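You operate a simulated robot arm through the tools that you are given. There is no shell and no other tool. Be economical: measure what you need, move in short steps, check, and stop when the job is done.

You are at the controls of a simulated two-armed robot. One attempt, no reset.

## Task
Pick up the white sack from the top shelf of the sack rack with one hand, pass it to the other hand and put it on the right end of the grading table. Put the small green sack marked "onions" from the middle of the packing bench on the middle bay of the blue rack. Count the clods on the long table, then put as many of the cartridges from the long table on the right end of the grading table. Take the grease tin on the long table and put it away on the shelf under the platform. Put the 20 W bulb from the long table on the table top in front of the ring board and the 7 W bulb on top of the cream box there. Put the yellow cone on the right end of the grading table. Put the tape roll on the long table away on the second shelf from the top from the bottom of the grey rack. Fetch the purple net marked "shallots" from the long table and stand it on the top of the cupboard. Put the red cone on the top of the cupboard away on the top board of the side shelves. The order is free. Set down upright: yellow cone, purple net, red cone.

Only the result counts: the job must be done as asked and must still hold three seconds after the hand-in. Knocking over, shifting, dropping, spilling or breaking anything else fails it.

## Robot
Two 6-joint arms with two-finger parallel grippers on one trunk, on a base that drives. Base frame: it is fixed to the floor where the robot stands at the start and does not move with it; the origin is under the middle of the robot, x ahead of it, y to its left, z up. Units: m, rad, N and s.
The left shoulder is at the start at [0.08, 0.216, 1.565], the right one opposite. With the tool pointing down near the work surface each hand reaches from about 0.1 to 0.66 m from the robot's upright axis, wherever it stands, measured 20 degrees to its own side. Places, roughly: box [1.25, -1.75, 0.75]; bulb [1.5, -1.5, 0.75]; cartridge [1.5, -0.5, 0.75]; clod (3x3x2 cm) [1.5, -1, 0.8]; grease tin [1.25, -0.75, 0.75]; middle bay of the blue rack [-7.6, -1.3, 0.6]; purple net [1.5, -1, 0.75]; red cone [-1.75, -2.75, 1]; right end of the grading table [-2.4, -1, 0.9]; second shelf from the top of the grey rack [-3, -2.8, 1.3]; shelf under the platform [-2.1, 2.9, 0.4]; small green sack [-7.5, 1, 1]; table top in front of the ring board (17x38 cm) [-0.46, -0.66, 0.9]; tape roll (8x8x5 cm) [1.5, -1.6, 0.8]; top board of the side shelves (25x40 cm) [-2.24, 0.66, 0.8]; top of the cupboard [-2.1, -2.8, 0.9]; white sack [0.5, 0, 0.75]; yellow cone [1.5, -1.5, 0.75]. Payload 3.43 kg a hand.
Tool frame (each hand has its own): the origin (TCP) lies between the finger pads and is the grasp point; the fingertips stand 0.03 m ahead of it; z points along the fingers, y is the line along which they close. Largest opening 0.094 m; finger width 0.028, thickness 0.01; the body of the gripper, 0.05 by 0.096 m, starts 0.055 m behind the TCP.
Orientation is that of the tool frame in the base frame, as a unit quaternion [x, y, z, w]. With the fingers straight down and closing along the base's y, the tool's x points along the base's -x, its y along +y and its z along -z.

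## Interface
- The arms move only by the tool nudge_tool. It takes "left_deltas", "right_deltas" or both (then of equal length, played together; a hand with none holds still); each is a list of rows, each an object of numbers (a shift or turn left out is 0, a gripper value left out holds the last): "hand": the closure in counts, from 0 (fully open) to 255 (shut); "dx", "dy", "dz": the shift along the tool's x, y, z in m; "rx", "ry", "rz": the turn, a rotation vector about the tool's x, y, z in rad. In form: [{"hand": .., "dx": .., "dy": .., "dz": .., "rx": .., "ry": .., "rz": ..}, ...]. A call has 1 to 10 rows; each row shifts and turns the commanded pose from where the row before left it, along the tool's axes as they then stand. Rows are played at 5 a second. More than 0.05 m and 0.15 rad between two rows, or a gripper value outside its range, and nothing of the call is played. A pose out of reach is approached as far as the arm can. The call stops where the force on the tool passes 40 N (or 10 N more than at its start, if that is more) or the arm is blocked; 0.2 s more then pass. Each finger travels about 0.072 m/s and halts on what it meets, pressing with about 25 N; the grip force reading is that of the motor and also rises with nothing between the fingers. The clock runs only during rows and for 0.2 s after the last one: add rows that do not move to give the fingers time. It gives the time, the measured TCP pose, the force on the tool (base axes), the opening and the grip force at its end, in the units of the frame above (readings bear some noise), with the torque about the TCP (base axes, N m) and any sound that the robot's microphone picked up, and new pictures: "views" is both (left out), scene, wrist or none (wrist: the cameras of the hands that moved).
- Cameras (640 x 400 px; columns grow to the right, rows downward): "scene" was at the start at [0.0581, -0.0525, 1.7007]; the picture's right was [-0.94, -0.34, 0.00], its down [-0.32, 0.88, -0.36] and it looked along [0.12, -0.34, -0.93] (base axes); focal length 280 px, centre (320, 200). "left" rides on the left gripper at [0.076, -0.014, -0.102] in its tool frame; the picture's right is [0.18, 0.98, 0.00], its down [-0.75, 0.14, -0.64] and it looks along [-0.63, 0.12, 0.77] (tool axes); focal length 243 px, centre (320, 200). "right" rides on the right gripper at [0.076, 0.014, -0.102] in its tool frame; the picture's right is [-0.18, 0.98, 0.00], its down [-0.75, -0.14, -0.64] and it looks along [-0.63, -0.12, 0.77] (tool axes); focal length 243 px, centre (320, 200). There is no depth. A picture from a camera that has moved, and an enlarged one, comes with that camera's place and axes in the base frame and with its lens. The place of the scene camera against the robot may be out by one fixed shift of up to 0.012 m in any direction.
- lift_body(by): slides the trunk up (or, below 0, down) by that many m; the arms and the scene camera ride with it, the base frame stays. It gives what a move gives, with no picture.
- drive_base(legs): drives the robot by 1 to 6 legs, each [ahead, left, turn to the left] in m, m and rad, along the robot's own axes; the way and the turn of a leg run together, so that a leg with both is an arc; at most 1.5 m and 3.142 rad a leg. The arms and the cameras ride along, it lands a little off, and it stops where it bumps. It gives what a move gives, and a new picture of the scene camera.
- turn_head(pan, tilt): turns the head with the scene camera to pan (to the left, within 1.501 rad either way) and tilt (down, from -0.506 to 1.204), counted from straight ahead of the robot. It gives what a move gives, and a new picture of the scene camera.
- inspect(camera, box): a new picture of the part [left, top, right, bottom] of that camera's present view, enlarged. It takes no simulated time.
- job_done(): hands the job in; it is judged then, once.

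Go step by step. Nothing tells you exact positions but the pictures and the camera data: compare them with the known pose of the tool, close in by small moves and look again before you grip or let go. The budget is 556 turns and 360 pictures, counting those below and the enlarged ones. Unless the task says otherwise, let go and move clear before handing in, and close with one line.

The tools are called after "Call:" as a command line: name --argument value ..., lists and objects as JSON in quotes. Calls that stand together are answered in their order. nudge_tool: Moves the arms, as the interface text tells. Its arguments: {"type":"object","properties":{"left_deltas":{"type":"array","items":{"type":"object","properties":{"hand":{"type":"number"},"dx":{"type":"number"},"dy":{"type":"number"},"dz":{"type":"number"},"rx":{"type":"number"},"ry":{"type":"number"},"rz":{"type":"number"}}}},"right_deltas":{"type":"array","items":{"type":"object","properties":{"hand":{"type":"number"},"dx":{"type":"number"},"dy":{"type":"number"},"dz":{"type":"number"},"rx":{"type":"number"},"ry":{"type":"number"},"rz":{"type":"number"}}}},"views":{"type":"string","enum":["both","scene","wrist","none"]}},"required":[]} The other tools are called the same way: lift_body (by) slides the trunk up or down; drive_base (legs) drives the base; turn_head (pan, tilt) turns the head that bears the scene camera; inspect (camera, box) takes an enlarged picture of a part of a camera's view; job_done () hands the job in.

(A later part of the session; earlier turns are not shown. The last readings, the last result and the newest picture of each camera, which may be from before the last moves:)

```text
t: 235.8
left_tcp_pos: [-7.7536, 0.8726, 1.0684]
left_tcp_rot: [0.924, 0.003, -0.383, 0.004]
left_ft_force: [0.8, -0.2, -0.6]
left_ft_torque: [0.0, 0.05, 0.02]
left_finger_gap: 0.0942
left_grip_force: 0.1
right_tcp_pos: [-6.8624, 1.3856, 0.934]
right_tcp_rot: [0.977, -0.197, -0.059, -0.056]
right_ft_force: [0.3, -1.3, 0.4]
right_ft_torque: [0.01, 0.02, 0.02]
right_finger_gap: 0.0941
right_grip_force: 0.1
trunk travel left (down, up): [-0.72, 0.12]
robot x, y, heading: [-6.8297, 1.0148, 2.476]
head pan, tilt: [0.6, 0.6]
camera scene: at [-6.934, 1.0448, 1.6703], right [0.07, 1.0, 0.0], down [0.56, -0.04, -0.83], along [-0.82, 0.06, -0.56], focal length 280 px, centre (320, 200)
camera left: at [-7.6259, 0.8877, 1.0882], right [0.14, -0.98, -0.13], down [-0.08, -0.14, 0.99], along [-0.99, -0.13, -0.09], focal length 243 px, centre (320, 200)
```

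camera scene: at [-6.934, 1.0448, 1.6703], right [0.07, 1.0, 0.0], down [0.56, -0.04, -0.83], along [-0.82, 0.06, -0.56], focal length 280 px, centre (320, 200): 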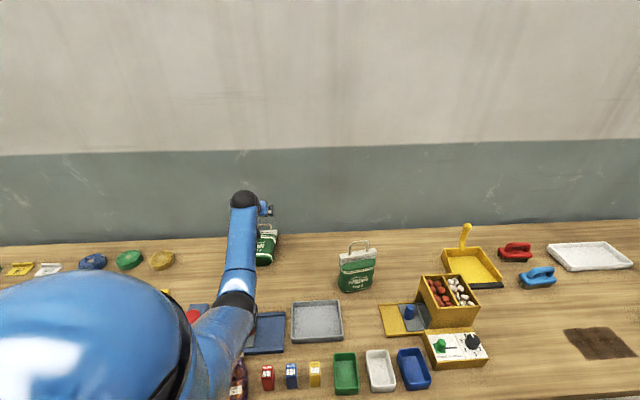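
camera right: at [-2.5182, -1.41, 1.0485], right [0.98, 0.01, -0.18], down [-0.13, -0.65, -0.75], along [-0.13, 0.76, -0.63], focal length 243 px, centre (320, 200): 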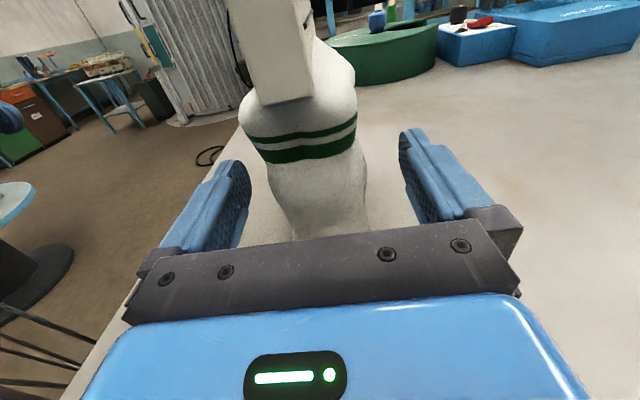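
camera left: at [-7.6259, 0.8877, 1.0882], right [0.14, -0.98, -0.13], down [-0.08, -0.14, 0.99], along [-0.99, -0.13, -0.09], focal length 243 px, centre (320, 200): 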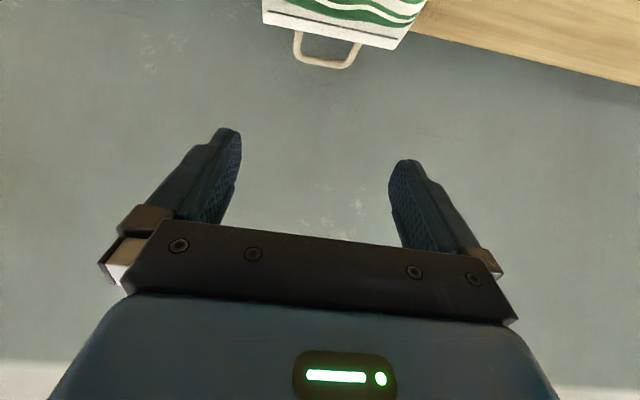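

Reach is good now. I move further forward, so that the fingertips descend behind the header, then lower the trunk.

Call:
nudge_tool --left_deltas '[{"dx": -0.0265, "dz": 0.0265}, {"dx": -0.0265, "dz": 0.0265}, {}]' --views "none"

Call:
lift_body --by -0.07

Call:
nudge_tool --left_deltas '[{}]' --views "both"

```text
t: 236.6
left_tcp_pos: [-7.8256, 0.8716, 1.0681]
left_tcp_rot: [0.923, 0.003, -0.384, 0.004]
left_ft_force: [-0.3, 0.2, 0.4]
left_ft_torque: [0.01, 0.0, 0.02]
left_finger_gap: 0.0939
left_grip_force: 0.0
right_tcp_pos: [-6.8608, 1.3852, 0.934]
right_tcp_rot: [0.977, -0.197, -0.059, -0.057]
right_ft_force: [0.3, 0.7, -0.4]
right_ft_torque: [0.0, 0.01, -0.01]
right_finger_gap: 0.0939
right_grip_force: 0.0
trunk travel left (down, up): [-0.72, 0.12]
robot x, y, heading: [-6.8323, 1.0205, 2.475]
head pan, tilt: [0.6, 0.6]
```

```text
t: 237.7
left_tcp_pos: [-7.8278, 0.8715, 0.9968]
left_tcp_rot: [0.924, 0.004, -0.382, 0.005]
left_ft_force: [-0.1, 0.0, -0.5]
left_ft_torque: [0.0, 0.0, 0.01]
left_finger_gap: 0.0941
left_grip_force: 0.1
right_tcp_pos: [-6.8623, 1.3856, 0.8644]
right_tcp_rot: [0.977, -0.197, -0.058, -0.057]
right_ft_force: [-0.3, -0.4, -0.2]
right_ft_torque: [-0.01, -0.02, -0.02]
right_finger_gap: 0.0939
right_grip_force: 0.1
trunk travel left (down, up): [-0.65, 0.19]
robot x, y, heading: [-6.831, 1.0203, 2.478]
head pan, tilt: [0.6, 0.6]
```

```text
t: 238.1
left_tcp_pos: [-7.8272, 0.8725, 0.9976]
left_tcp_rot: [0.924, 0.003, -0.383, 0.003]
left_ft_force: [-0.4, -0.2, -0.1]
left_ft_torque: [0.01, 0.02, 0.03]
left_finger_gap: 0.0942
left_grip_force: 0.0
right_tcp_pos: [-6.8621, 1.3857, 0.8639]
right_tcp_rot: [0.977, -0.198, -0.059, -0.057]
right_ft_force: [0.1, 0.3, -1.1]
right_ft_torque: [0.05, 0.01, 0.01]
right_finger_gap: 0.0942
right_grip_force: 0.1
trunk travel left (down, up): [-0.65, 0.19]
robot x, y, heading: [-6.8332, 1.0219, 2.478]
head pan, tilt: [0.6, 0.6]
camera scene: at [-6.9345, 1.0449, 1.6002], right [0.07, 1.0, 0.0], down [0.56, -0.04, -0.82], along [-0.82, 0.06, -0.57], focal length 280 px, centre (320, 200)
camera left: at [-7.7002, 0.8876, 1.0175], right [0.14, -0.98, -0.13], down [-0.08, -0.14, 0.99], along [-0.99, -0.13, -0.1], focal length 243 px, centre (320, 200)
```

scene: 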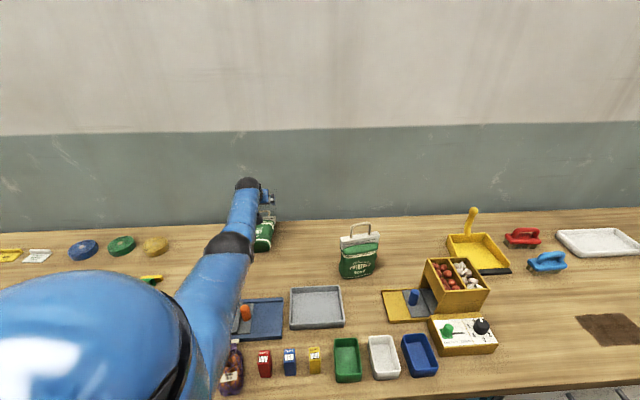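
left: 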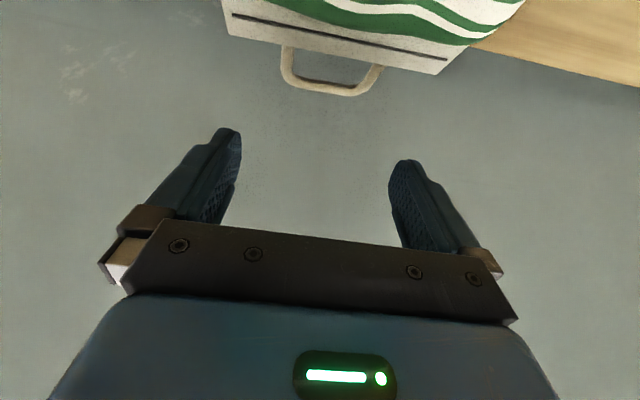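

Handle mid ≈ (-7.85, 0.872, 0.916). Descend 5 cm.

Call:
nudge_tool --left_deltas '[{"dx": 0.0135, "dz": 0.022}, {"dx": 0.0135, "dz": 0.022}, {}]' --views "wrist"

```text
t: 238.9
left_tcp_pos: [-7.8186, 0.8715, 0.9538]
left_tcp_rot: [0.924, 0.004, -0.382, 0.004]
left_ft_force: [0.2, -0.8, 0.3]
left_ft_torque: [-0.01, 0.01, -0.02]
left_finger_gap: 0.094
left_grip_force: 0.0
left hand out of reach, approached as far as the arm can: row 1, 2
right_tcp_pos: [-6.862, 1.386, 0.8635]
right_tcp_rot: [0.977, -0.198, -0.059, -0.057]
right_ft_force: [0.0, -0.4, -0.1]
right_ft_torque: [0.01, 0.0, -0.02]
right_finger_gap: 0.094
right_grip_force: 0.0
trunk travel left (down, up): [-0.65, 0.19]
robot x, y, heading: [-6.8309, 1.0194, 2.475]
head pan, tilt: [0.6, 0.6]
camera left: at [-7.6916, 0.8866, 0.9746], right [0.14, -0.98, -0.13], down [-0.08, -0.14, 0.99], along [-0.99, -0.13, -0.09], focal length 243 px, centre (320, 200)
```

left: 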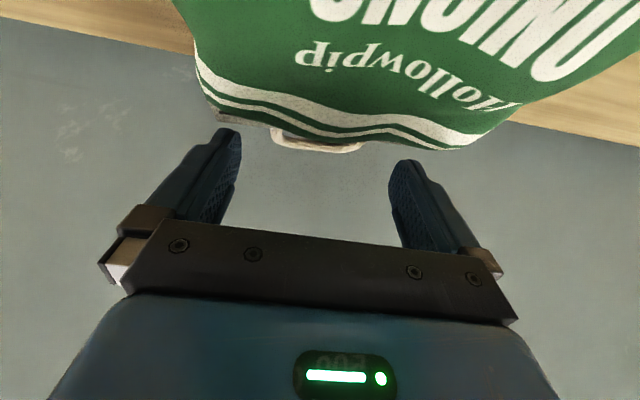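

Again at the arm's limit, so I raise the hand slightly, lower the trunk 10 cm, and extend again.

Call:
nudge_tool --left_deltas '[{"dx": -0.025, "dz": -0.025}, {"dx": -0.025, "dz": -0.025}, {}]' --views "none"

Call:
lift_body --by -0.08

Call:
nudge_tool --left_deltas '[{"dx": -0.016, "dz": 0.016}, {"dx": -0.012, "dz": 0.012}, {}]' --views "both"

```text
t: 239.7
left_tcp_pos: [-7.8199, 0.8719, 1.0249]
left_tcp_rot: [0.924, 0.005, -0.382, 0.005]
left_ft_force: [-0.1, -0.6, 0.7]
left_ft_torque: [-0.02, 0.01, -0.01]
left_finger_gap: 0.094
left_grip_force: 0.1
right_tcp_pos: [-6.8621, 1.3855, 0.8651]
right_tcp_rot: [0.977, -0.198, -0.059, -0.057]
right_ft_force: [0.4, 0.0, 0.0]
right_ft_torque: [0.02, 0.0, -0.01]
right_finger_gap: 0.094
right_grip_force: 0.0
trunk travel left (down, up): [-0.65, 0.19]
robot x, y, heading: [-6.8353, 1.0216, 2.479]
head pan, tilt: [0.6, 0.6]
```

```text
t: 240.8
left_tcp_pos: [-7.8199, 0.8726, 0.9481]
left_tcp_rot: [0.923, 0.004, -0.385, 0.005]
left_ft_force: [-5.2, 0.0, 9.2]
left_ft_torque: [-0.39, 0.21, -0.14]
left_finger_gap: 0.094
left_grip_force: 0.1
right_tcp_pos: [-6.8612, 1.386, 0.7846]
right_tcp_rot: [0.977, -0.199, -0.058, -0.057]
right_ft_force: [-0.3, -0.1, -0.5]
right_ft_torque: [0.02, 0.01, 0.02]
right_finger_gap: 0.0941
right_grip_force: 0.1
trunk travel left (down, up): [-0.57, 0.27]
robot x, y, heading: [-6.8288, 1.0225, 2.477]
head pan, tilt: [0.6, 0.6]
```

```text
t: 241.6
left_tcp_pos: [-7.84, 0.8729, 0.9479]
left_tcp_rot: [0.924, 0.004, -0.383, 0.005]
left_ft_force: [0.0, -0.5, -0.3]
left_ft_torque: [0.04, -0.02, 0.0]
left_finger_gap: 0.0938
left_grip_force: 0.1
left hand out of reach, approached as far as the arm can: row 2
right_tcp_pos: [-6.8624, 1.3862, 0.7846]
right_tcp_rot: [0.977, -0.198, -0.059, -0.057]
right_ft_force: [0.1, 0.4, -0.1]
right_ft_torque: [0.02, 0.0, 0.0]
right_finger_gap: 0.0942
right_grip_force: 0.0
trunk travel left (down, up): [-0.57, 0.27]
robot x, y, heading: [-6.829, 1.0241, 2.472]
head pan, tilt: [0.6, 0.6]
camera scene: at [-6.9339, 1.0448, 1.5203], right [0.07, 1.0, 0.0], down [0.56, -0.04, -0.83], along [-0.82, 0.06, -0.56], focal length 280 px, centre (320, 200)
camera left: at [-7.7131, 0.8876, 0.9681], right [0.14, -0.98, -0.13], down [-0.08, -0.14, 0.99], along [-0.99, -0.13, -0.1], focal length 243 px, centre (320, 200)
```

scene: 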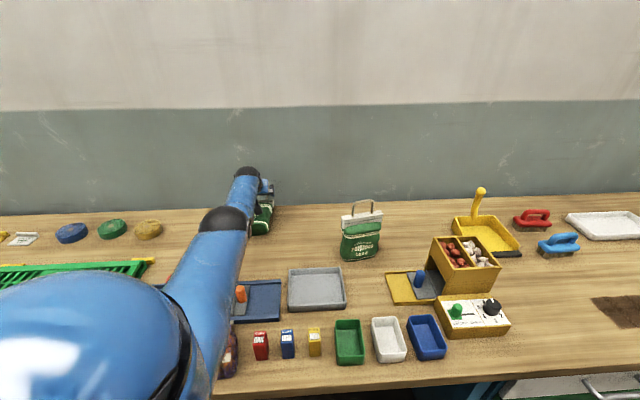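
left: 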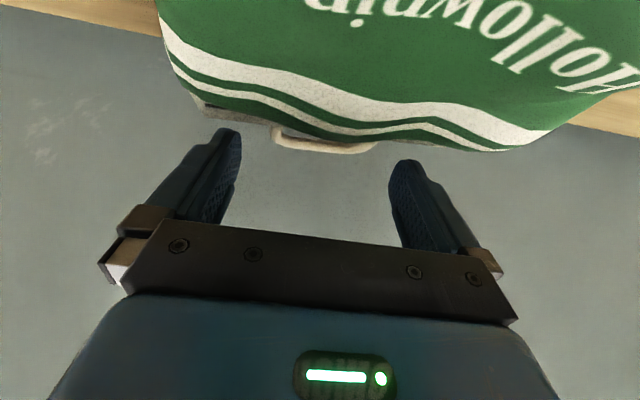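

Fingertips are now past the header, around the handle. I lower 2.5 cm by trunk.

Call:
lift_body --by -0.02

Call:
lift_body --by -0.008

Call:
nudge_tool --left_deltas '[{}]' --views "wrist"

```text
t: 242.3
left_tcp_pos: [-7.8406, 0.8717, 0.9368]
left_tcp_rot: [0.921, 0.004, -0.389, 0.004]
left_ft_force: [-8.8, -2.0, 26.6]
left_ft_torque: [0.24, -3.52, -0.15]
left_finger_gap: 0.0939
left_grip_force: 0.2
right_tcp_pos: [-6.8599, 1.3845, 0.7641]
right_tcp_rot: [0.977, -0.197, -0.06, -0.057]
right_ft_force: [-0.3, 0.3, -0.2]
right_ft_torque: [0.0, 0.01, 0.0]
right_finger_gap: 0.094
right_grip_force: 0.0
trunk travel left (down, up): [-0.55, 0.29]
robot x, y, heading: [-6.8312, 1.0224, 2.474]
head pan, tilt: [0.6, 0.6]
```

```text
t: 242.7
left_tcp_pos: [-7.8421, 0.8731, 0.9388]
left_tcp_rot: [0.92, 0.005, -0.391, 0.005]
left_ft_force: [8.6, 3.2, 15.3]
left_ft_torque: [0.13, -2.06, 0.4]
left_finger_gap: 0.0938
left_grip_force: 0.0
right_tcp_pos: [-6.8602, 1.3861, 0.7591]
right_tcp_rot: [0.977, -0.197, -0.059, -0.056]
right_ft_force: [-0.5, 0.7, 0.0]
right_ft_torque: [0.02, -0.06, 0.01]
right_finger_gap: 0.0941
right_grip_force: 0.1
trunk travel left (down, up): [-0.547, 0.293]
robot x, y, heading: [-6.8304, 1.0185, 2.468]
head pan, tilt: [0.6, 0.6]
stopped: the force on the tool passed its limit at 43 N (the readings are from after the stop); the commanded pose is now the measured one
```

```text
t: 243.1
left_tcp_pos: [-7.8411, 0.8713, 0.939]
left_tcp_rot: [0.92, 0.004, -0.391, 0.005]
left_ft_force: [4.5, 0.6, 18.0]
left_ft_torque: [0.13, -2.16, 0.07]
left_finger_gap: 0.0939
left_grip_force: 0.1
right_tcp_pos: [-6.8598, 1.3855, 0.7603]
right_tcp_rot: [0.977, -0.197, -0.06, -0.057]
right_ft_force: [-0.6, -0.4, 0.2]
right_ft_torque: [-0.01, -0.02, 0.0]
right_finger_gap: 0.0942
right_grip_force: 0.1
trunk travel left (down, up): [-0.547, 0.293]
robot x, y, heading: [-6.8355, 1.0181, 2.472]
head pan, tilt: [0.6, 0.6]
camera left: at [-7.7139, 0.8871, 0.9559], right [0.14, -0.98, -0.13], down [-0.06, -0.14, 0.99], along [-0.99, -0.13, -0.08], focal length 243 px, centre (320, 200)
```

left: 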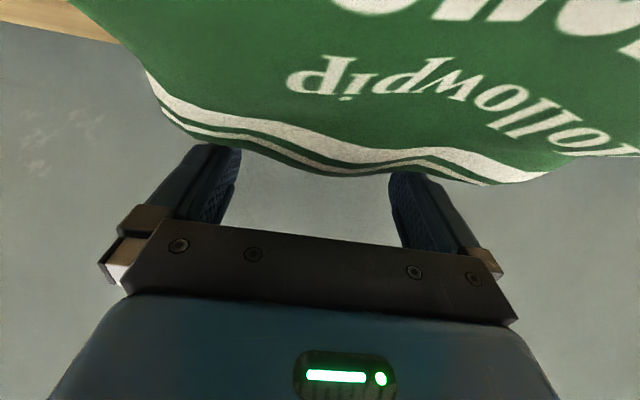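

The camera housing rests on the sack, but the fingertips are hooked behind the header. I try dragging the sack toward me.

Call:
nudge_tool --left_deltas '[{"dx": 0.0177, "dz": -0.0177}, {"dx": 0.0177, "dz": -0.0177}, {"dx": 0.0177, "dz": -0.0177}, {"dx": 0.0177, "dz": -0.0177}, {}]' --views "both"

```text
t: 243.4
left_tcp_pos: [-7.8392, 0.8731, 0.9377]
left_tcp_rot: [0.921, 0.004, -0.39, 0.004]
left_ft_force: [4.8, 1.4, 10.3]
left_ft_torque: [0.09, -1.31, 0.18]
left_finger_gap: 0.0939
left_grip_force: 0.0
right_tcp_pos: [-6.8605, 1.3863, 0.7609]
right_tcp_rot: [0.977, -0.198, -0.059, -0.056]
right_ft_force: [0.2, -0.3, 0.4]
right_ft_torque: [0.0, 0.0, -0.01]
right_finger_gap: 0.0943
right_grip_force: 0.1
trunk travel left (down, up): [-0.547, 0.293]
robot x, y, heading: [-6.8335, 1.0207, 2.477]
head pan, tilt: [0.6, 0.6]
stopped in row 1 (left hand): the force on the tool passed its limit at 78 N (the readings are from after the stop); the commanded pose is now the measured one
camera scene: at [-6.9324, 1.0453, 1.4975], right [0.07, 1.0, 0.0], down [0.56, -0.04, -0.83], along [-0.82, 0.06, -0.56], focal length 280 px, centre (320, 200)
camera left: at [-7.7114, 0.8882, 0.956], right [0.14, -0.98, -0.13], down [-0.06, -0.14, 0.99], along [-0.99, -0.13, -0.08], focal length 243 px, centre (320, 200)
```

scene: 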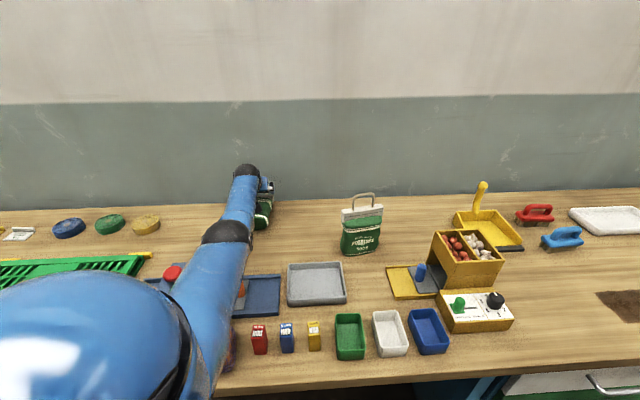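
left: 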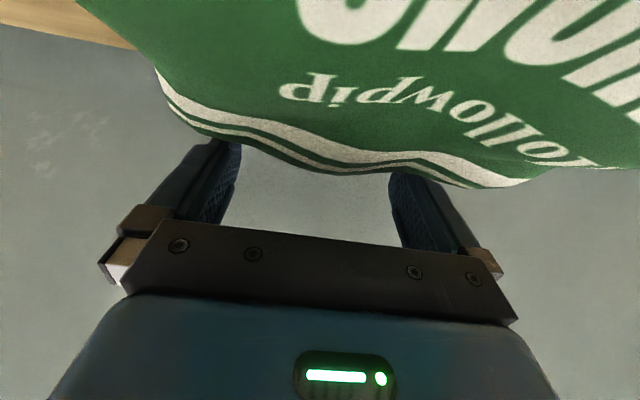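

That jammed; I lift clear, and will redo the approach with a steeper hand and the base turned further so the shoulder is closer.

Call:
lift_body --by 0.25

Call:
nudge_tool --left_deltas '[{"dx": 0.0283, "dz": -0.0283}, {"dx": 0.0283, "dz": -0.0283}, {"dx": 0.0283, "dz": -0.0283}, {"dx": 0.0283, "dz": -0.0283}, {"dx": 0.0283, "dz": -0.0283}, {"dx": 0.0283, "dz": -0.0283}]' --views "scene"

```text
t: 246.0
left_tcp_pos: [-7.8391, 0.872, 1.1845]
left_tcp_rot: [0.922, 0.004, -0.388, 0.003]
left_ft_force: [-0.6, 0.2, -0.3]
left_ft_torque: [0.02, -0.02, 0.0]
left_finger_gap: 0.094
left_grip_force: 0.1
right_tcp_pos: [-6.8627, 1.3853, 1.0103]
right_tcp_rot: [0.977, -0.197, -0.058, -0.057]
right_ft_force: [-0.1, -0.7, 0.0]
right_ft_torque: [0.0, 0.03, 0.03]
right_finger_gap: 0.094
right_grip_force: 0.1
trunk travel left (down, up): [-0.797, 0.043]
robot x, y, heading: [-6.8332, 1.0205, 2.474]
head pan, tilt: [0.6, 0.6]
```

```text
t: 247.4
left_tcp_pos: [-7.597, 0.8719, 1.1845]
left_tcp_rot: [0.921, 0.006, -0.389, 0.005]
left_ft_force: [0.1, 0.0, 0.8]
left_ft_torque: [0.0, 0.01, 0.0]
left_finger_gap: 0.0939
left_grip_force: 0.1
right_tcp_pos: [-6.8614, 1.3847, 1.0107]
right_tcp_rot: [0.977, -0.197, -0.059, -0.055]
right_ft_force: [0.2, -0.2, -0.2]
right_ft_torque: [0.04, 0.01, 0.02]
right_finger_gap: 0.094
right_grip_force: 0.1
trunk travel left (down, up): [-0.797, 0.043]
robot x, y, heading: [-6.8327, 1.0163, 2.472]
head pan, tilt: [0.6, 0.6]
camera scene: at [-6.9322, 1.0446, 1.7477], right [0.07, 1.0, 0.0], down [0.56, -0.04, -0.83], along [-0.82, 0.06, -0.56], focal length 280 px, centre (320, 200)
```

scene: 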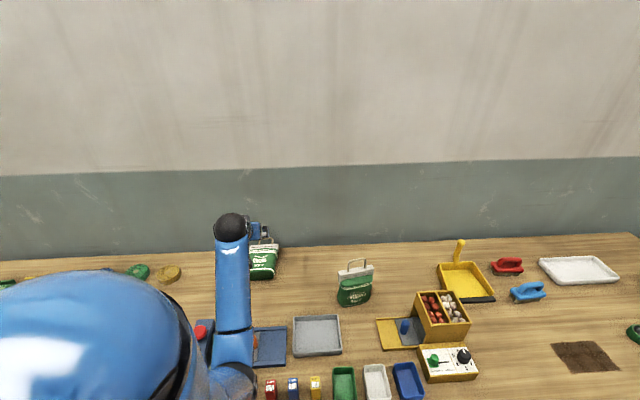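

Call:
nudge_tool --left_deltas '[{"dx": 0.0283, "dz": -0.0283}, {"dx": 0.0283, "dz": -0.0283}]' --views "none"

Call:
drive_base --legs '[[0, 0, -0.4], [-0.09, 0.06, 0]]'

Call:
nudge_tool --left_deltas '[{"rx": -0.1, "rz": -0.1}, {"rx": -0.1, "rz": -0.1}, {"rx": -0.083, "rz": -0.083}, {"dy": 0.045}, {"dy": 0.045}, {"dy": 0.045}, {"dy": 0.045}, {}]' --views "scene"

```text
t: 248.0
left_tcp_pos: [-7.5172, 0.8738, 1.1814]
left_tcp_rot: [0.921, 0.006, -0.39, 0.005]
left_ft_force: [0.1, 0.3, 1.0]
left_ft_torque: [-0.03, 0.01, -0.01]
left_finger_gap: 0.0943
left_grip_force: 0.0
right_tcp_pos: [-6.859, 1.3846, 1.0112]
right_tcp_rot: [0.977, -0.197, -0.058, -0.056]
right_ft_force: [0.5, -0.4, 0.0]
right_ft_torque: [-0.03, 0.0, 0.03]
right_finger_gap: 0.0943
right_grip_force: 0.0
trunk travel left (down, up): [-0.797, 0.043]
robot x, y, heading: [-6.8358, 1.019, 2.474]
head pan, tilt: [0.6, 0.6]
```

```text
t: 250.3
left_tcp_pos: [-7.5327, 1.0463, 1.18]
left_tcp_rot: [0.905, -0.177, -0.381, -0.069]
left_ft_force: [-0.2, 0.9, -0.4]
left_ft_torque: [-0.02, 0.01, 0.05]
left_finger_gap: 0.0939
left_grip_force: 0.1
right_tcp_pos: [-6.7281, 1.2671, 1.0087]
right_tcp_rot: [0.92, -0.384, -0.045, -0.065]
right_ft_force: [-0.6, -0.2, -0.4]
right_ft_torque: [0.0, -0.02, -0.01]
right_finger_gap: 0.094
right_grip_force: 0.1
trunk travel left (down, up): [-0.797, 0.043]
robot x, y, heading: [-6.8379, 0.9122, 2.083]
head pan, tilt: [0.6, 0.6]
camera scene: at [-6.9247, 0.9866, 1.7471], right [0.44, 0.9, -0.01], down [0.51, -0.26, -0.82], along [-0.74, 0.36, -0.57], focal length 280 px, centre (320, 200)
```

scene: 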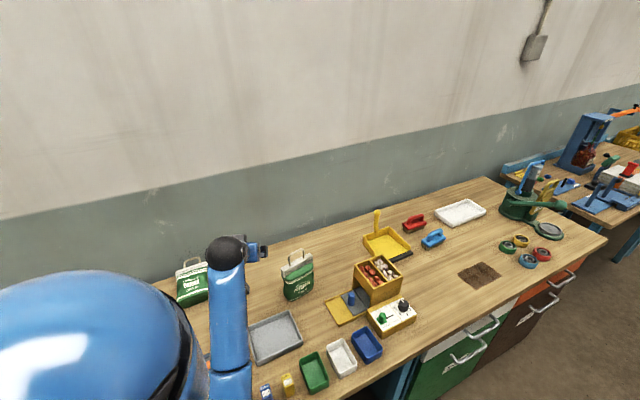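

```text
t: 252.1
left_tcp_pos: [-7.5312, 0.8575, 1.1785]
left_tcp_rot: [0.921, 0.01, -0.389, 0.004]
left_ft_force: [-0.4, -0.1, 0.1]
left_ft_torque: [0.01, -0.01, -0.04]
left_finger_gap: 0.0938
left_grip_force: 0.0
right_tcp_pos: [-6.7291, 1.2609, 1.0101]
right_tcp_rot: [0.92, -0.384, -0.045, -0.067]
right_ft_force: [0.0, -0.5, 1.3]
right_ft_torque: [-0.01, -0.01, 0.02]
right_finger_gap: 0.0941
right_grip_force: 0.1
trunk travel left (down, up): [-0.797, 0.043]
robot x, y, heading: [-6.8403, 0.9119, 2.081]
head pan, tilt: [0.6, 0.6]
camera scene: at [-6.9253, 0.9776, 1.7475], right [0.44, 0.9, 0.0], down [0.51, -0.25, -0.83], along [-0.74, 0.37, -0.56], focal length 280 px, centre (320, 200)
```

scene: 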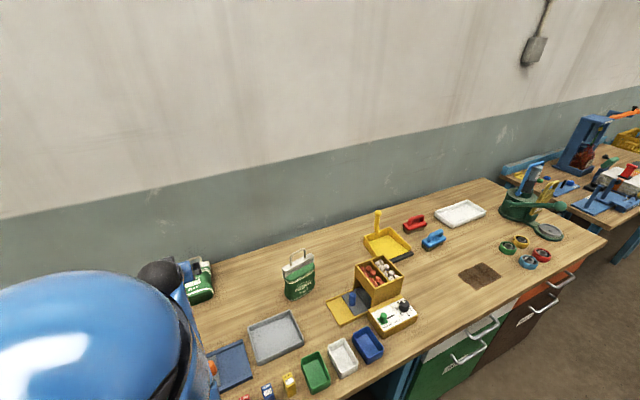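

Call:
nudge_tool --left_deltas '[{"ry": 0.14}, {"ry": 0.14, "dy": -0.015}, {"dx": -0.0266, "dz": 0.0338}, {"dx": -0.0266, "dz": 0.0338}, {"dx": -0.0266, "dz": 0.0338}, {"dx": -0.0266, "dz": 0.0338}, {"dx": -0.0266, "dz": 0.0338}, {}]' --views "wrist"

```text
t: 253.9
left_tcp_pos: [-7.7301, 0.8696, 1.1003]
left_tcp_rot: [0.966, 0.009, -0.257, 0.002]
left_ft_force: [0.1, 0.7, 1.0]
left_ft_torque: [0.01, -0.02, 0.0]
left_finger_gap: 0.094
left_grip_force: 0.0
right_tcp_pos: [-6.7284, 1.2619, 1.0113]
right_tcp_rot: [0.92, -0.384, -0.046, -0.067]
right_ft_force: [-0.5, -0.3, 0.0]
right_ft_torque: [0.02, -0.01, 0.0]
right_finger_gap: 0.0939
right_grip_force: 0.1
trunk travel left (down, up): [-0.797, 0.043]
robot x, y, heading: [-6.844, 0.9143, 2.081]
head pan, tilt: [0.6, 0.6]
camera left: at [-7.6126, 0.8867, 1.1521], right [0.18, -0.98, -0.09], down [-0.33, -0.15, 0.93], along [-0.93, -0.14, -0.35], focal length 243 px, centre (320, 200)
```

left: 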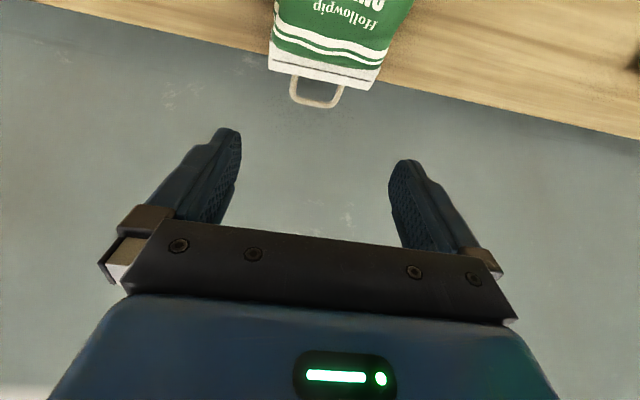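

Call:
nudge_tool --left_deltas '[{"dx": -0.0203, "dz": 0.0348}, {"dx": -0.0203, "dz": 0.0348}, {"dx": -0.0203, "dz": 0.0348}, {}]' --views "wrist"

```text
t: 254.9
left_tcp_pos: [-7.8073, 0.8714, 1.0508]
left_tcp_rot: [0.967, 0.009, -0.256, 0.001]
left_ft_force: [0.0, -0.2, 0.6]
left_ft_torque: [0.0, -0.03, 0.01]
left_finger_gap: 0.0942
left_grip_force: 0.0
left hand out of reach, approached as far as the arm can: row 3
right_tcp_pos: [-6.728, 1.2603, 1.0106]
right_tcp_rot: [0.92, -0.384, -0.046, -0.068]
right_ft_force: [0.3, -0.1, -0.3]
right_ft_torque: [0.0, 0.01, 0.01]
right_finger_gap: 0.094
right_grip_force: 0.1
trunk travel left (down, up): [-0.797, 0.043]
robot x, y, heading: [-6.84, 0.9114, 2.08]
head pan, tilt: [0.6, 0.6]
camera left: at [-7.6905, 0.8876, 1.1037], right [0.18, -0.98, -0.09], down [-0.33, -0.15, 0.93], along [-0.93, -0.13, -0.35], focal length 243 px, centre (320, 200)
```

left: 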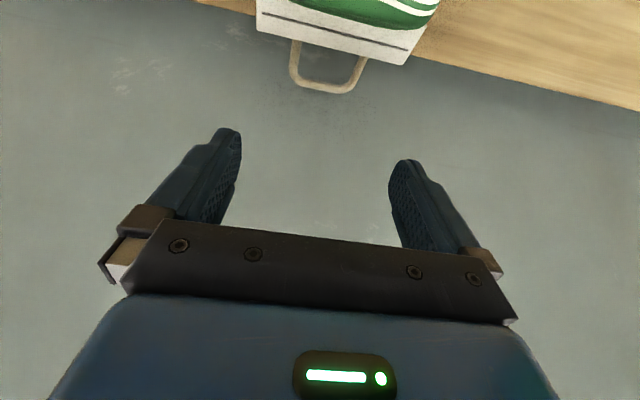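

Handle mid consistently ≈ (-7.845, 0.871, 0.926). I lower the trunk 7 cm and extend to be right above it.

Call:
lift_body --by -0.06

Call:
nudge_tool --left_deltas '[{"dx": -0.0173, "dz": 0.01}, {"dx": -0.0173, "dz": 0.01}, {}]' --views "wrist"

```text
t: 255.9
left_tcp_pos: [-7.8087, 0.8716, 0.9904]
left_tcp_rot: [0.966, 0.01, -0.257, 0.002]
left_ft_force: [0.0, 0.5, -0.5]
left_ft_torque: [0.0, 0.02, 0.0]
left_finger_gap: 0.0941
left_grip_force: 0.1
right_tcp_pos: [-6.7288, 1.2617, 0.9516]
right_tcp_rot: [0.92, -0.384, -0.046, -0.068]
right_ft_force: [-0.4, 0.5, -0.1]
right_ft_torque: [0.03, 0.02, 0.04]
right_finger_gap: 0.0938
right_grip_force: 0.1
trunk travel left (down, up): [-0.737, 0.103]
robot x, y, heading: [-6.8423, 0.9141, 2.081]
head pan, tilt: [0.6, 0.6]
```

```text
t: 256.7
left_tcp_pos: [-7.8146, 0.8697, 1.0012]
left_tcp_rot: [0.967, 0.008, -0.256, 0.001]
left_ft_force: [0.1, -0.7, 0.0]
left_ft_torque: [-0.04, -0.03, -0.02]
left_finger_gap: 0.0942
left_grip_force: 0.1
left hand out of reach, approached as far as the arm can: row 1, 2
right_tcp_pos: [-6.7281, 1.2617, 0.9502]
right_tcp_rot: [0.92, -0.384, -0.046, -0.067]
right_ft_force: [-0.6, 0.4, -0.2]
right_ft_torque: [-0.02, 0.0, 0.04]
right_finger_gap: 0.0941
right_grip_force: 0.1
trunk travel left (down, up): [-0.737, 0.103]
robot x, y, heading: [-6.84, 0.9143, 2.083]
head pan, tilt: [0.6, 0.6]
camera left: at [-7.6968, 0.887, 1.0535], right [0.18, -0.98, -0.09], down [-0.33, -0.15, 0.93], along [-0.93, -0.14, -0.35], focal length 243 px, centre (320, 200)
```

left: 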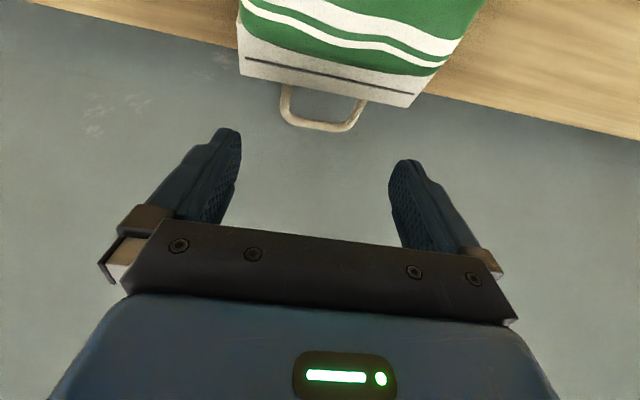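

Call:
nudge_tool --left_deltas '[{"dx": -0.02, "dz": -0.0346}, {"dx": -0.015, "dz": -0.026}, {}]' --views "none"

Call:
lift_body --by -0.1

Call:
nudge_tool --left_deltas '[{"dx": -0.0173, "dz": 0.01}, {"dx": -0.0173, "dz": 0.01}, {}]' --views "wrist"

```text
t: 257.5
left_tcp_pos: [-7.814, 0.8715, 1.0722]
left_tcp_rot: [0.967, 0.009, -0.255, 0.001]
left_ft_force: [-0.9, 0.5, -0.7]
left_ft_torque: [0.02, -0.01, 0.01]
left_finger_gap: 0.0938
left_grip_force: 0.0
right_tcp_pos: [-6.7294, 1.2613, 0.9508]
right_tcp_rot: [0.92, -0.384, -0.046, -0.067]
right_ft_force: [0.3, -0.2, -0.5]
right_ft_torque: [-0.05, -0.01, 0.01]
right_finger_gap: 0.094
right_grip_force: 0.1
trunk travel left (down, up): [-0.737, 0.103]
robot x, y, heading: [-6.8437, 0.9123, 2.08]
head pan, tilt: [0.6, 0.6]
```

```text
t: 258.9
left_tcp_pos: [-7.8157, 0.8713, 0.9704]
left_tcp_rot: [0.967, 0.009, -0.256, 0.0]
left_ft_force: [0.2, -0.3, -0.3]
left_ft_torque: [0.04, 0.02, -0.01]
left_finger_gap: 0.0941
left_grip_force: 0.2
right_tcp_pos: [-6.7289, 1.2619, 0.8514]
right_tcp_rot: [0.92, -0.384, -0.046, -0.066]
right_ft_force: [0.5, 0.0, -0.4]
right_ft_torque: [-0.04, -0.02, -0.01]
right_finger_gap: 0.0941
right_grip_force: 0.0
trunk travel left (down, up): [-0.637, 0.203]
robot x, y, heading: [-6.8401, 0.9115, 2.087]
head pan, tilt: [0.6, 0.6]
```

```text
t: 259.7
left_tcp_pos: [-7.8351, 0.8712, 0.974]
left_tcp_rot: [0.967, 0.009, -0.256, 0.002]
left_ft_force: [-0.7, 0.2, 0.8]
left_ft_torque: [-0.01, 0.0, -0.01]
left_finger_gap: 0.0938
left_grip_force: 0.1
left hand out of reach, approached as far as the arm can: row 2
right_tcp_pos: [-6.7286, 1.2622, 0.8511]
right_tcp_rot: [0.92, -0.384, -0.046, -0.067]
right_ft_force: [0.1, 0.5, -0.3]
right_ft_torque: [0.0, 0.01, 0.02]
right_finger_gap: 0.0939
right_grip_force: 0.0
trunk travel left (down, up): [-0.637, 0.203]
robot x, y, heading: [-6.8414, 0.9137, 2.083]
head pan, tilt: [0.6, 0.6]
camera left: at [-7.718, 0.8874, 1.0262], right [0.18, -0.98, -0.09], down [-0.33, -0.15, 0.93], along [-0.93, -0.13, -0.35], focal length 243 px, centre (320, 200)
```

left: 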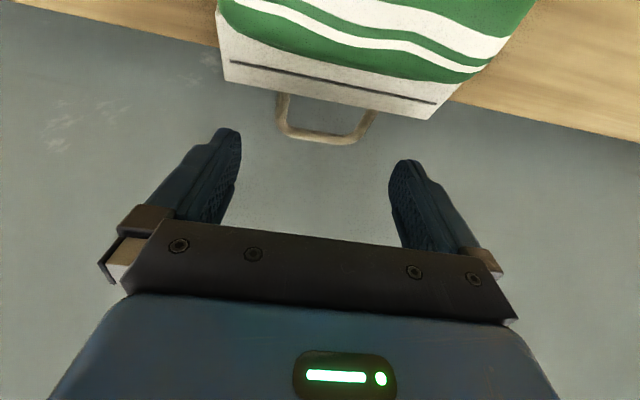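

Now lower by the trunk 4.5 cm around the handle.

Call:
lift_body --by -0.03

Call:
lift_body --by -0.013

Call:
nudge_tool --left_deltas '[{}]' --views "wrist"

```text
t: 260.4
left_tcp_pos: [-7.8348, 0.8724, 0.9429]
left_tcp_rot: [0.966, 0.009, -0.257, 0.001]
left_ft_force: [0.1, -0.3, 0.0]
left_ft_torque: [0.03, 0.01, 0.03]
left_finger_gap: 0.0942
left_grip_force: 0.1
right_tcp_pos: [-6.7285, 1.2615, 0.8199]
right_tcp_rot: [0.92, -0.385, -0.046, -0.067]
right_ft_force: [-0.1, -0.5, 0.1]
right_ft_torque: [0.01, -0.01, 0.01]
right_finger_gap: 0.0941
right_grip_force: 0.0
trunk travel left (down, up): [-0.607, 0.233]
robot x, y, heading: [-6.8402, 0.9122, 2.08]
head pan, tilt: [0.6, 0.6]
```

```text
t: 261.0
left_tcp_pos: [-7.8347, 0.8712, 0.9298]
left_tcp_rot: [0.967, 0.01, -0.256, 0.001]
left_ft_force: [-2.1, -0.4, 5.4]
left_ft_torque: [0.05, -0.07, -0.1]
left_finger_gap: 0.0939
left_grip_force: 0.1
right_tcp_pos: [-6.728, 1.262, 0.8079]
right_tcp_rot: [0.92, -0.384, -0.047, -0.067]
right_ft_force: [0.8, 0.0, -0.5]
right_ft_torque: [-0.02, 0.0, 0.01]
right_finger_gap: 0.094
right_grip_force: 0.0
trunk travel left (down, up): [-0.594, 0.246]
robot x, y, heading: [-6.8392, 0.9149, 2.08]
head pan, tilt: [0.6, 0.6]
```

```text
t: 261.4
left_tcp_pos: [-7.8341, 0.8722, 0.9301]
left_tcp_rot: [0.967, 0.009, -0.256, 0.002]
left_ft_force: [0.2, -0.1, 3.0]
left_ft_torque: [0.18, -0.03, -0.03]
left_finger_gap: 0.0938
left_grip_force: 0.0
right_tcp_pos: [-6.7276, 1.261, 0.8063]
right_tcp_rot: [0.92, -0.384, -0.047, -0.067]
right_ft_force: [0.4, 0.2, -0.6]
right_ft_torque: [0.0, -0.02, -0.02]
right_finger_gap: 0.0938
right_grip_force: 0.1
trunk travel left (down, up): [-0.594, 0.246]
robot x, y, heading: [-6.8407, 0.9114, 2.081]
head pan, tilt: [0.6, 0.6]
camera left: at [-7.7169, 0.8875, 0.9832], right [0.18, -0.98, -0.09], down [-0.34, -0.15, 0.93], along [-0.93, -0.14, -0.35], focal length 243 px, centre (320, 200)
```

left: 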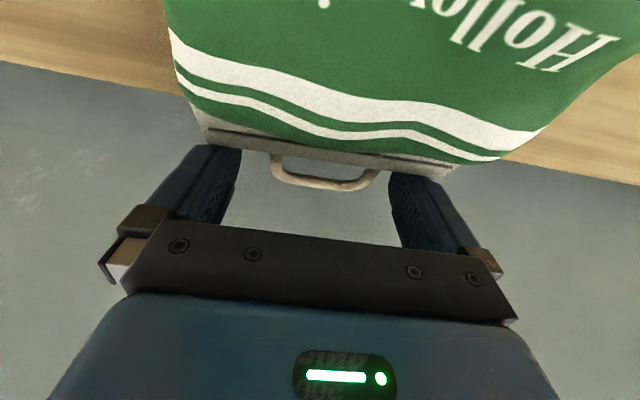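

The handle is between the fingers at TCP level. Close.

Call:
nudge_tool --left_deltas '[{"hand": 80}, {"hand": 160}, {"hand": 255}, {"hand": 255}, {"hand": 255}]' --views "wrist"

```text
t: 262.6
left_tcp_pos: [-7.8349, 0.871, 0.9303]
left_tcp_rot: [0.967, 0.009, -0.255, 0.001]
left_ft_force: [1.3, -1.0, 0.2]
left_ft_torque: [-0.1, 0.01, -0.19]
left_finger_gap: 0.0656
left_grip_force: 24.6
right_tcp_pos: [-6.7282, 1.2606, 0.8075]
right_tcp_rot: [0.92, -0.383, -0.046, -0.067]
right_ft_force: [-0.5, -0.3, -0.4]
right_ft_torque: [-0.02, 0.02, 0.03]
right_finger_gap: 0.0941
right_grip_force: 0.1
trunk travel left (down, up): [-0.594, 0.246]
robot x, y, heading: [-6.8391, 0.9122, 2.077]
head pan, tilt: [0.6, 0.6]
camera left: at [-7.7178, 0.8869, 0.9828], right [0.18, -0.98, -0.09], down [-0.33, -0.15, 0.93], along [-0.93, -0.14, -0.35], focal length 243 px, centre (320, 200)
```

left: 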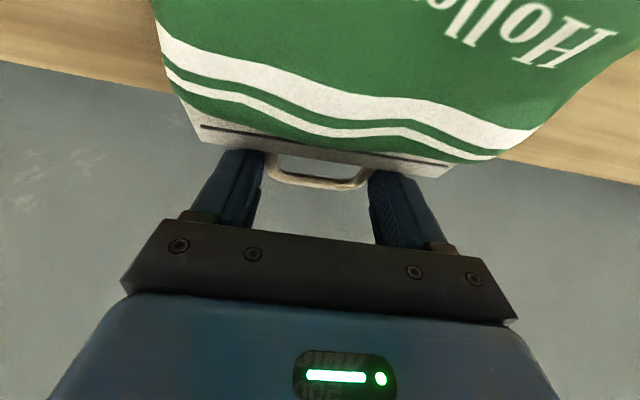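

Gripped. Lift by the trunk 0.22 m.

Call:
lift_body --by 0.1

Call:
lift_body --by 0.12

Call:
nudge_tool --left_deltas '[{}]' --views "both"

```text
t: 264.0
left_tcp_pos: [-7.8356, 0.8714, 1.0289]
left_tcp_rot: [0.967, 0.01, -0.255, 0.002]
left_ft_force: [-0.2, 0.6, -6.2]
left_ft_torque: [-0.03, 0.54, -0.01]
left_finger_gap: 0.0652
left_grip_force: 24.7
right_tcp_pos: [-6.729, 1.2607, 0.9083]
right_tcp_rot: [0.919, -0.385, -0.046, -0.067]
right_ft_force: [-0.3, 0.2, -0.1]
right_ft_torque: [0.03, 0.01, -0.03]
right_finger_gap: 0.0941
right_grip_force: 0.0
trunk travel left (down, up): [-0.694, 0.146]
robot x, y, heading: [-6.8388, 0.9113, 2.084]
head pan, tilt: [0.6, 0.6]
```

```text
t: 265.5
left_tcp_pos: [-7.8369, 0.8718, 1.1484]
left_tcp_rot: [0.967, 0.009, -0.255, 0.002]
left_ft_force: [0.4, 0.3, -6.1]
left_ft_torque: [-0.02, 0.52, 0.0]
left_finger_gap: 0.0651
left_grip_force: 25.0
right_tcp_pos: [-6.7306, 1.2611, 1.0283]
right_tcp_rot: [0.92, -0.385, -0.045, -0.066]
right_ft_force: [0.0, -1.0, 0.6]
right_ft_torque: [-0.01, 0.02, 0.01]
right_finger_gap: 0.0941
right_grip_force: 0.0
trunk travel left (down, up): [-0.814, 0.026]
robot x, y, heading: [-6.8383, 0.9159, 2.083]
head pan, tilt: [0.6, 0.6]
```

```text
t: 265.9
left_tcp_pos: [-7.8374, 0.8714, 1.15]
left_tcp_rot: [0.967, 0.009, -0.255, 0.002]
left_ft_force: [0.9, 0.6, -4.8]
left_ft_torque: [-0.05, 0.48, 0.01]
left_finger_gap: 0.0651
left_grip_force: 25.0
right_tcp_pos: [-6.7297, 1.2603, 1.0284]
right_tcp_rot: [0.919, -0.385, -0.046, -0.067]
right_ft_force: [0.0, 0.4, 0.7]
right_ft_torque: [0.01, 0.0, 0.0]
right_finger_gap: 0.0939
right_grip_force: 0.1
trunk travel left (down, up): [-0.814, 0.026]
robot x, y, heading: [-6.8389, 0.9097, 2.082]
head pan, tilt: [0.6, 0.6]
camera scene: at [-6.9268, 0.9777, 1.7644], right [0.44, 0.9, 0.0], down [0.51, -0.25, -0.82], along [-0.74, 0.37, -0.57], focal length 280 px, centre (320, 200)
camera left: at [-7.7189, 0.8873, 1.2022], right [0.18, -0.98, -0.09], down [-0.34, -0.15, 0.93], along [-0.93, -0.13, -0.35], focal length 243 px, centre (320, 200)
```

scene: 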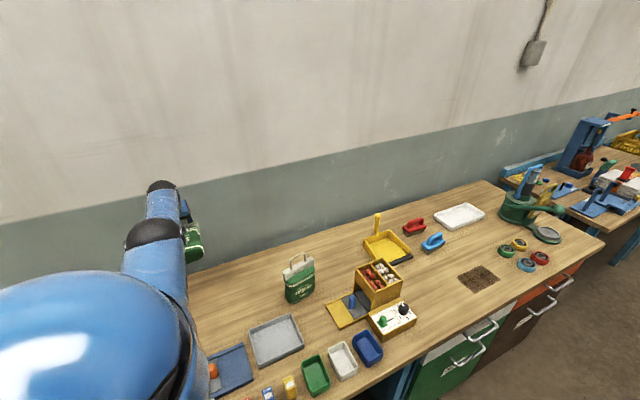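
left: 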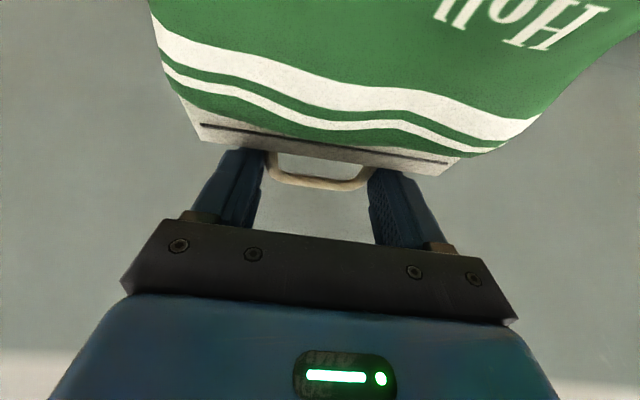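

The sack is held rigidly, lying horizontally under the hand. I retract and bring the robot back to facing -x, moving toward the blue rack.

Call:
nudge_tool --left_deltas '[{"dx": 0.0346, "dz": -0.02}, {"dx": 0.0346, "dz": -0.02}, {"dx": 0.0346, "dz": -0.02}, {"dx": 0.0346, "dz": -0.02}, {"dx": 0.0346, "dz": -0.02}, {"dx": 0.0346, "dz": -0.02}]' --views "none"

Call:
drive_base --legs '[[-0.3, -0.45, 0]]'

Call:
nudge_tool --left_deltas '[{"rx": 0.075, "rz": 0.13}, {"rx": 0.075, "rz": 0.13}, {"rx": 0.075, "rz": 0.13}, {"rx": 0.075, "rz": 0.13}, {"rx": 0.075, "rz": 0.13}, {"rx": 0.075, "rz": 0.13}, {"rx": 0.075, "rz": 0.13}]' --views "scene"

```text
t: 267.3
left_tcp_pos: [-7.5938, 0.8762, 1.1552]
left_tcp_rot: [0.967, 0.009, -0.256, 0.001]
left_ft_force: [-0.2, -0.2, -4.7]
left_ft_torque: [-0.02, 0.48, -0.01]
left_finger_gap: 0.0653
left_grip_force: 24.8
right_tcp_pos: [-6.727, 1.2608, 1.0272]
right_tcp_rot: [0.919, -0.385, -0.047, -0.067]
right_ft_force: [-0.2, -0.1, -0.3]
right_ft_torque: [-0.02, 0.03, 0.01]
right_finger_gap: 0.0942
right_grip_force: 0.1
trunk travel left (down, up): [-0.814, 0.026]
robot x, y, heading: [-6.8394, 0.9158, 2.082]
head pan, tilt: [0.6, 0.6]
```

```text
t: 270.4
left_tcp_pos: [-7.0595, 0.8343, 1.1514]
left_tcp_rot: [0.967, 0.007, -0.255, 0.001]
left_ft_force: [-0.6, 0.6, -5.5]
left_ft_torque: [0.0, 0.51, -0.02]
left_finger_gap: 0.0653
left_grip_force: 25.4
right_tcp_pos: [-6.1914, 1.2166, 1.027]
right_tcp_rot: [0.919, -0.386, -0.045, -0.068]
right_ft_force: [-0.5, 0.7, -0.1]
right_ft_torque: [0.01, -0.03, -0.02]
right_finger_gap: 0.0938
right_grip_force: 0.0
trunk travel left (down, up): [-0.814, 0.026]
robot x, y, heading: [-6.3008, 0.8677, 2.081]
head pan, tilt: [0.6, 0.6]
camera scene: at [-6.3901, 0.9343, 1.7641], right [0.45, 0.89, 0.0], down [0.51, -0.25, -0.82], along [-0.74, 0.37, -0.57], focal length 280 px, centre (320, 200)
```

scene: 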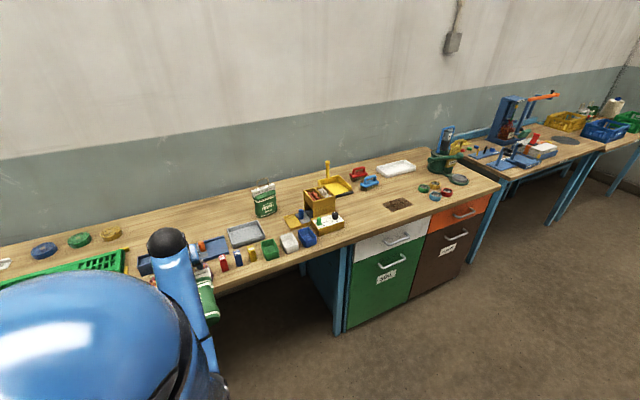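

```text
t: 272.0
left_tcp_pos: [-7.0569, 0.8336, 1.1525]
left_tcp_rot: [0.839, -0.479, -0.222, -0.131]
left_ft_force: [0.1, 0.2, -5.7]
left_ft_torque: [0.39, 0.29, 0.0]
left_finger_gap: 0.0652
left_grip_force: 24.7
right_tcp_pos: [-6.1887, 1.2157, 1.0283]
right_tcp_rot: [0.919, -0.386, -0.046, -0.067]
right_ft_force: [1.1, -0.1, 0.6]
right_ft_torque: [0.02, 0.03, 0.01]
right_finger_gap: 0.0943
right_grip_force: 0.0
trunk travel left (down, up): [-0.814, 0.026]
robot x, y, heading: [-6.3004, 0.8679, 2.078]
head pan, tilt: [0.6, 0.6]
camera scene: at [-6.3873, 0.9337, 1.7644], right [0.45, 0.89, 0.0], down [0.51, -0.25, -0.82], along [-0.74, 0.37, -0.57], focal length 280 px, centre (320, 200)
```

scene: 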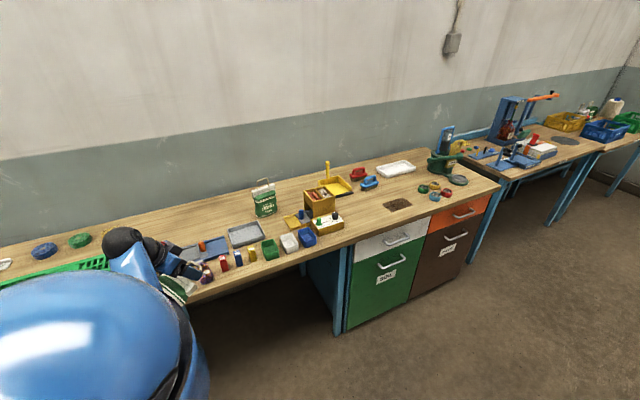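

Call:
drive_base --legs '[[-0.22, -0.39, 0], [0, 0, 1.05], [0, 1.4, 0]]'

Call:
turn_head --pan 0.4 --tilt 0.6

```text
t: 283.9
left_tcp_pos: [-6.2928, -1.1966, 1.1541]
left_tcp_rot: [0.966, -0.013, -0.258, -0.007]
left_ft_force: [-0.3, 0.0, -5.3]
left_ft_torque: [-0.01, 0.5, 0.02]
left_finger_gap: 0.0652
left_grip_force: 25.0
right_tcp_pos: [-6.153, -0.2585, 1.0281]
right_tcp_rot: [0.991, 0.105, -0.072, -0.036]
right_ft_force: [0.5, -0.3, -0.2]
right_ft_torque: [0.01, 0.0, 0.0]
right_finger_gap: 0.0942
right_grip_force: 0.1
trunk travel left (down, up): [-0.814, 0.026]
robot x, y, heading: [-5.9154, -0.5386, 3.088]
head pan, tilt: [0.6, 0.6]
camera scene: at [-6.0155, -0.5836, 1.7644], right [-0.52, 0.86, 0.0], down [0.48, 0.29, -0.82], along [-0.71, -0.43, -0.57], focal length 280 px, centre (320, 200)
```

scene: 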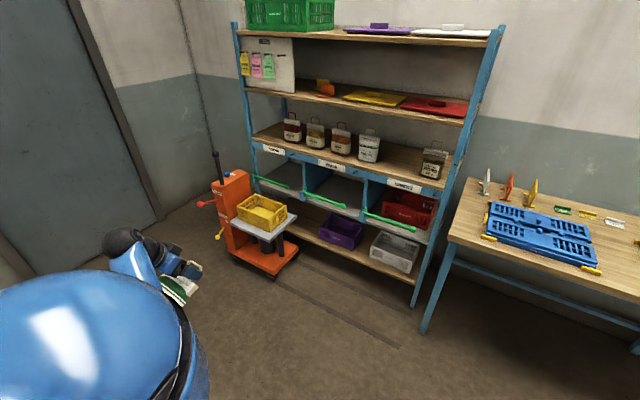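

```text
t: 284.6
left_tcp_pos: [-6.293, -1.1971, 1.1518]
left_tcp_rot: [0.966, -0.012, -0.258, -0.006]
left_ft_force: [0.1, 0.2, -4.7]
left_ft_torque: [0.02, 0.46, -0.02]
left_finger_gap: 0.0652
left_grip_force: 25.3
right_tcp_pos: [-6.1533, -0.2588, 1.0288]
right_tcp_rot: [0.991, 0.105, -0.072, -0.036]
right_ft_force: [-0.7, 0.5, 0.3]
right_ft_torque: [0.02, 0.02, -0.02]
right_finger_gap: 0.0938
right_grip_force: 0.0
trunk travel left (down, up): [-0.814, 0.026]
robot x, y, heading: [-5.9197, -0.5391, 3.089]
head pan, tilt: [0.4, 0.6]
camera scene: at [-6.0231, -0.5687, 1.7644], right [-0.34, 0.94, 0.0], down [0.53, 0.19, -0.82], along [-0.78, -0.28, -0.57], focal length 280 px, centre (320, 200)
```

scene: 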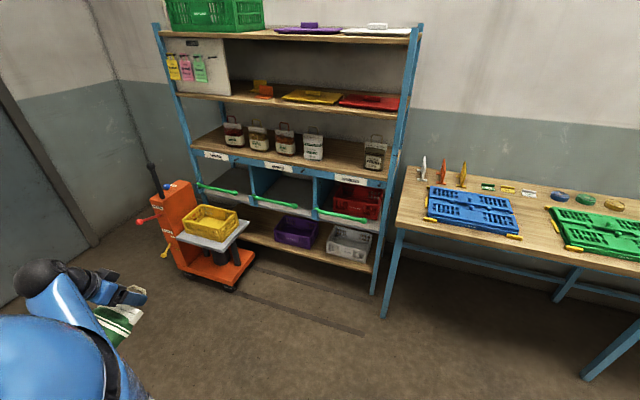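

Call:
inspect --camera "scene" --box '[180, 130, 400, 270]'

```text
2.86 times, centred on (290, 200) of scene
camera zoom: at [-6.0231, -0.5687, 1.7644], right [-0.34, 0.94, 0.0], down [0.53, 0.19, -0.82], along [-0.78, -0.28, -0.57], focal length 799 px, centre (406, 200)
```

zoom: 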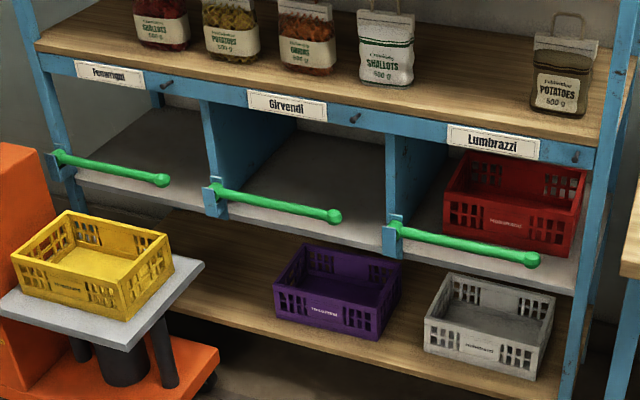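

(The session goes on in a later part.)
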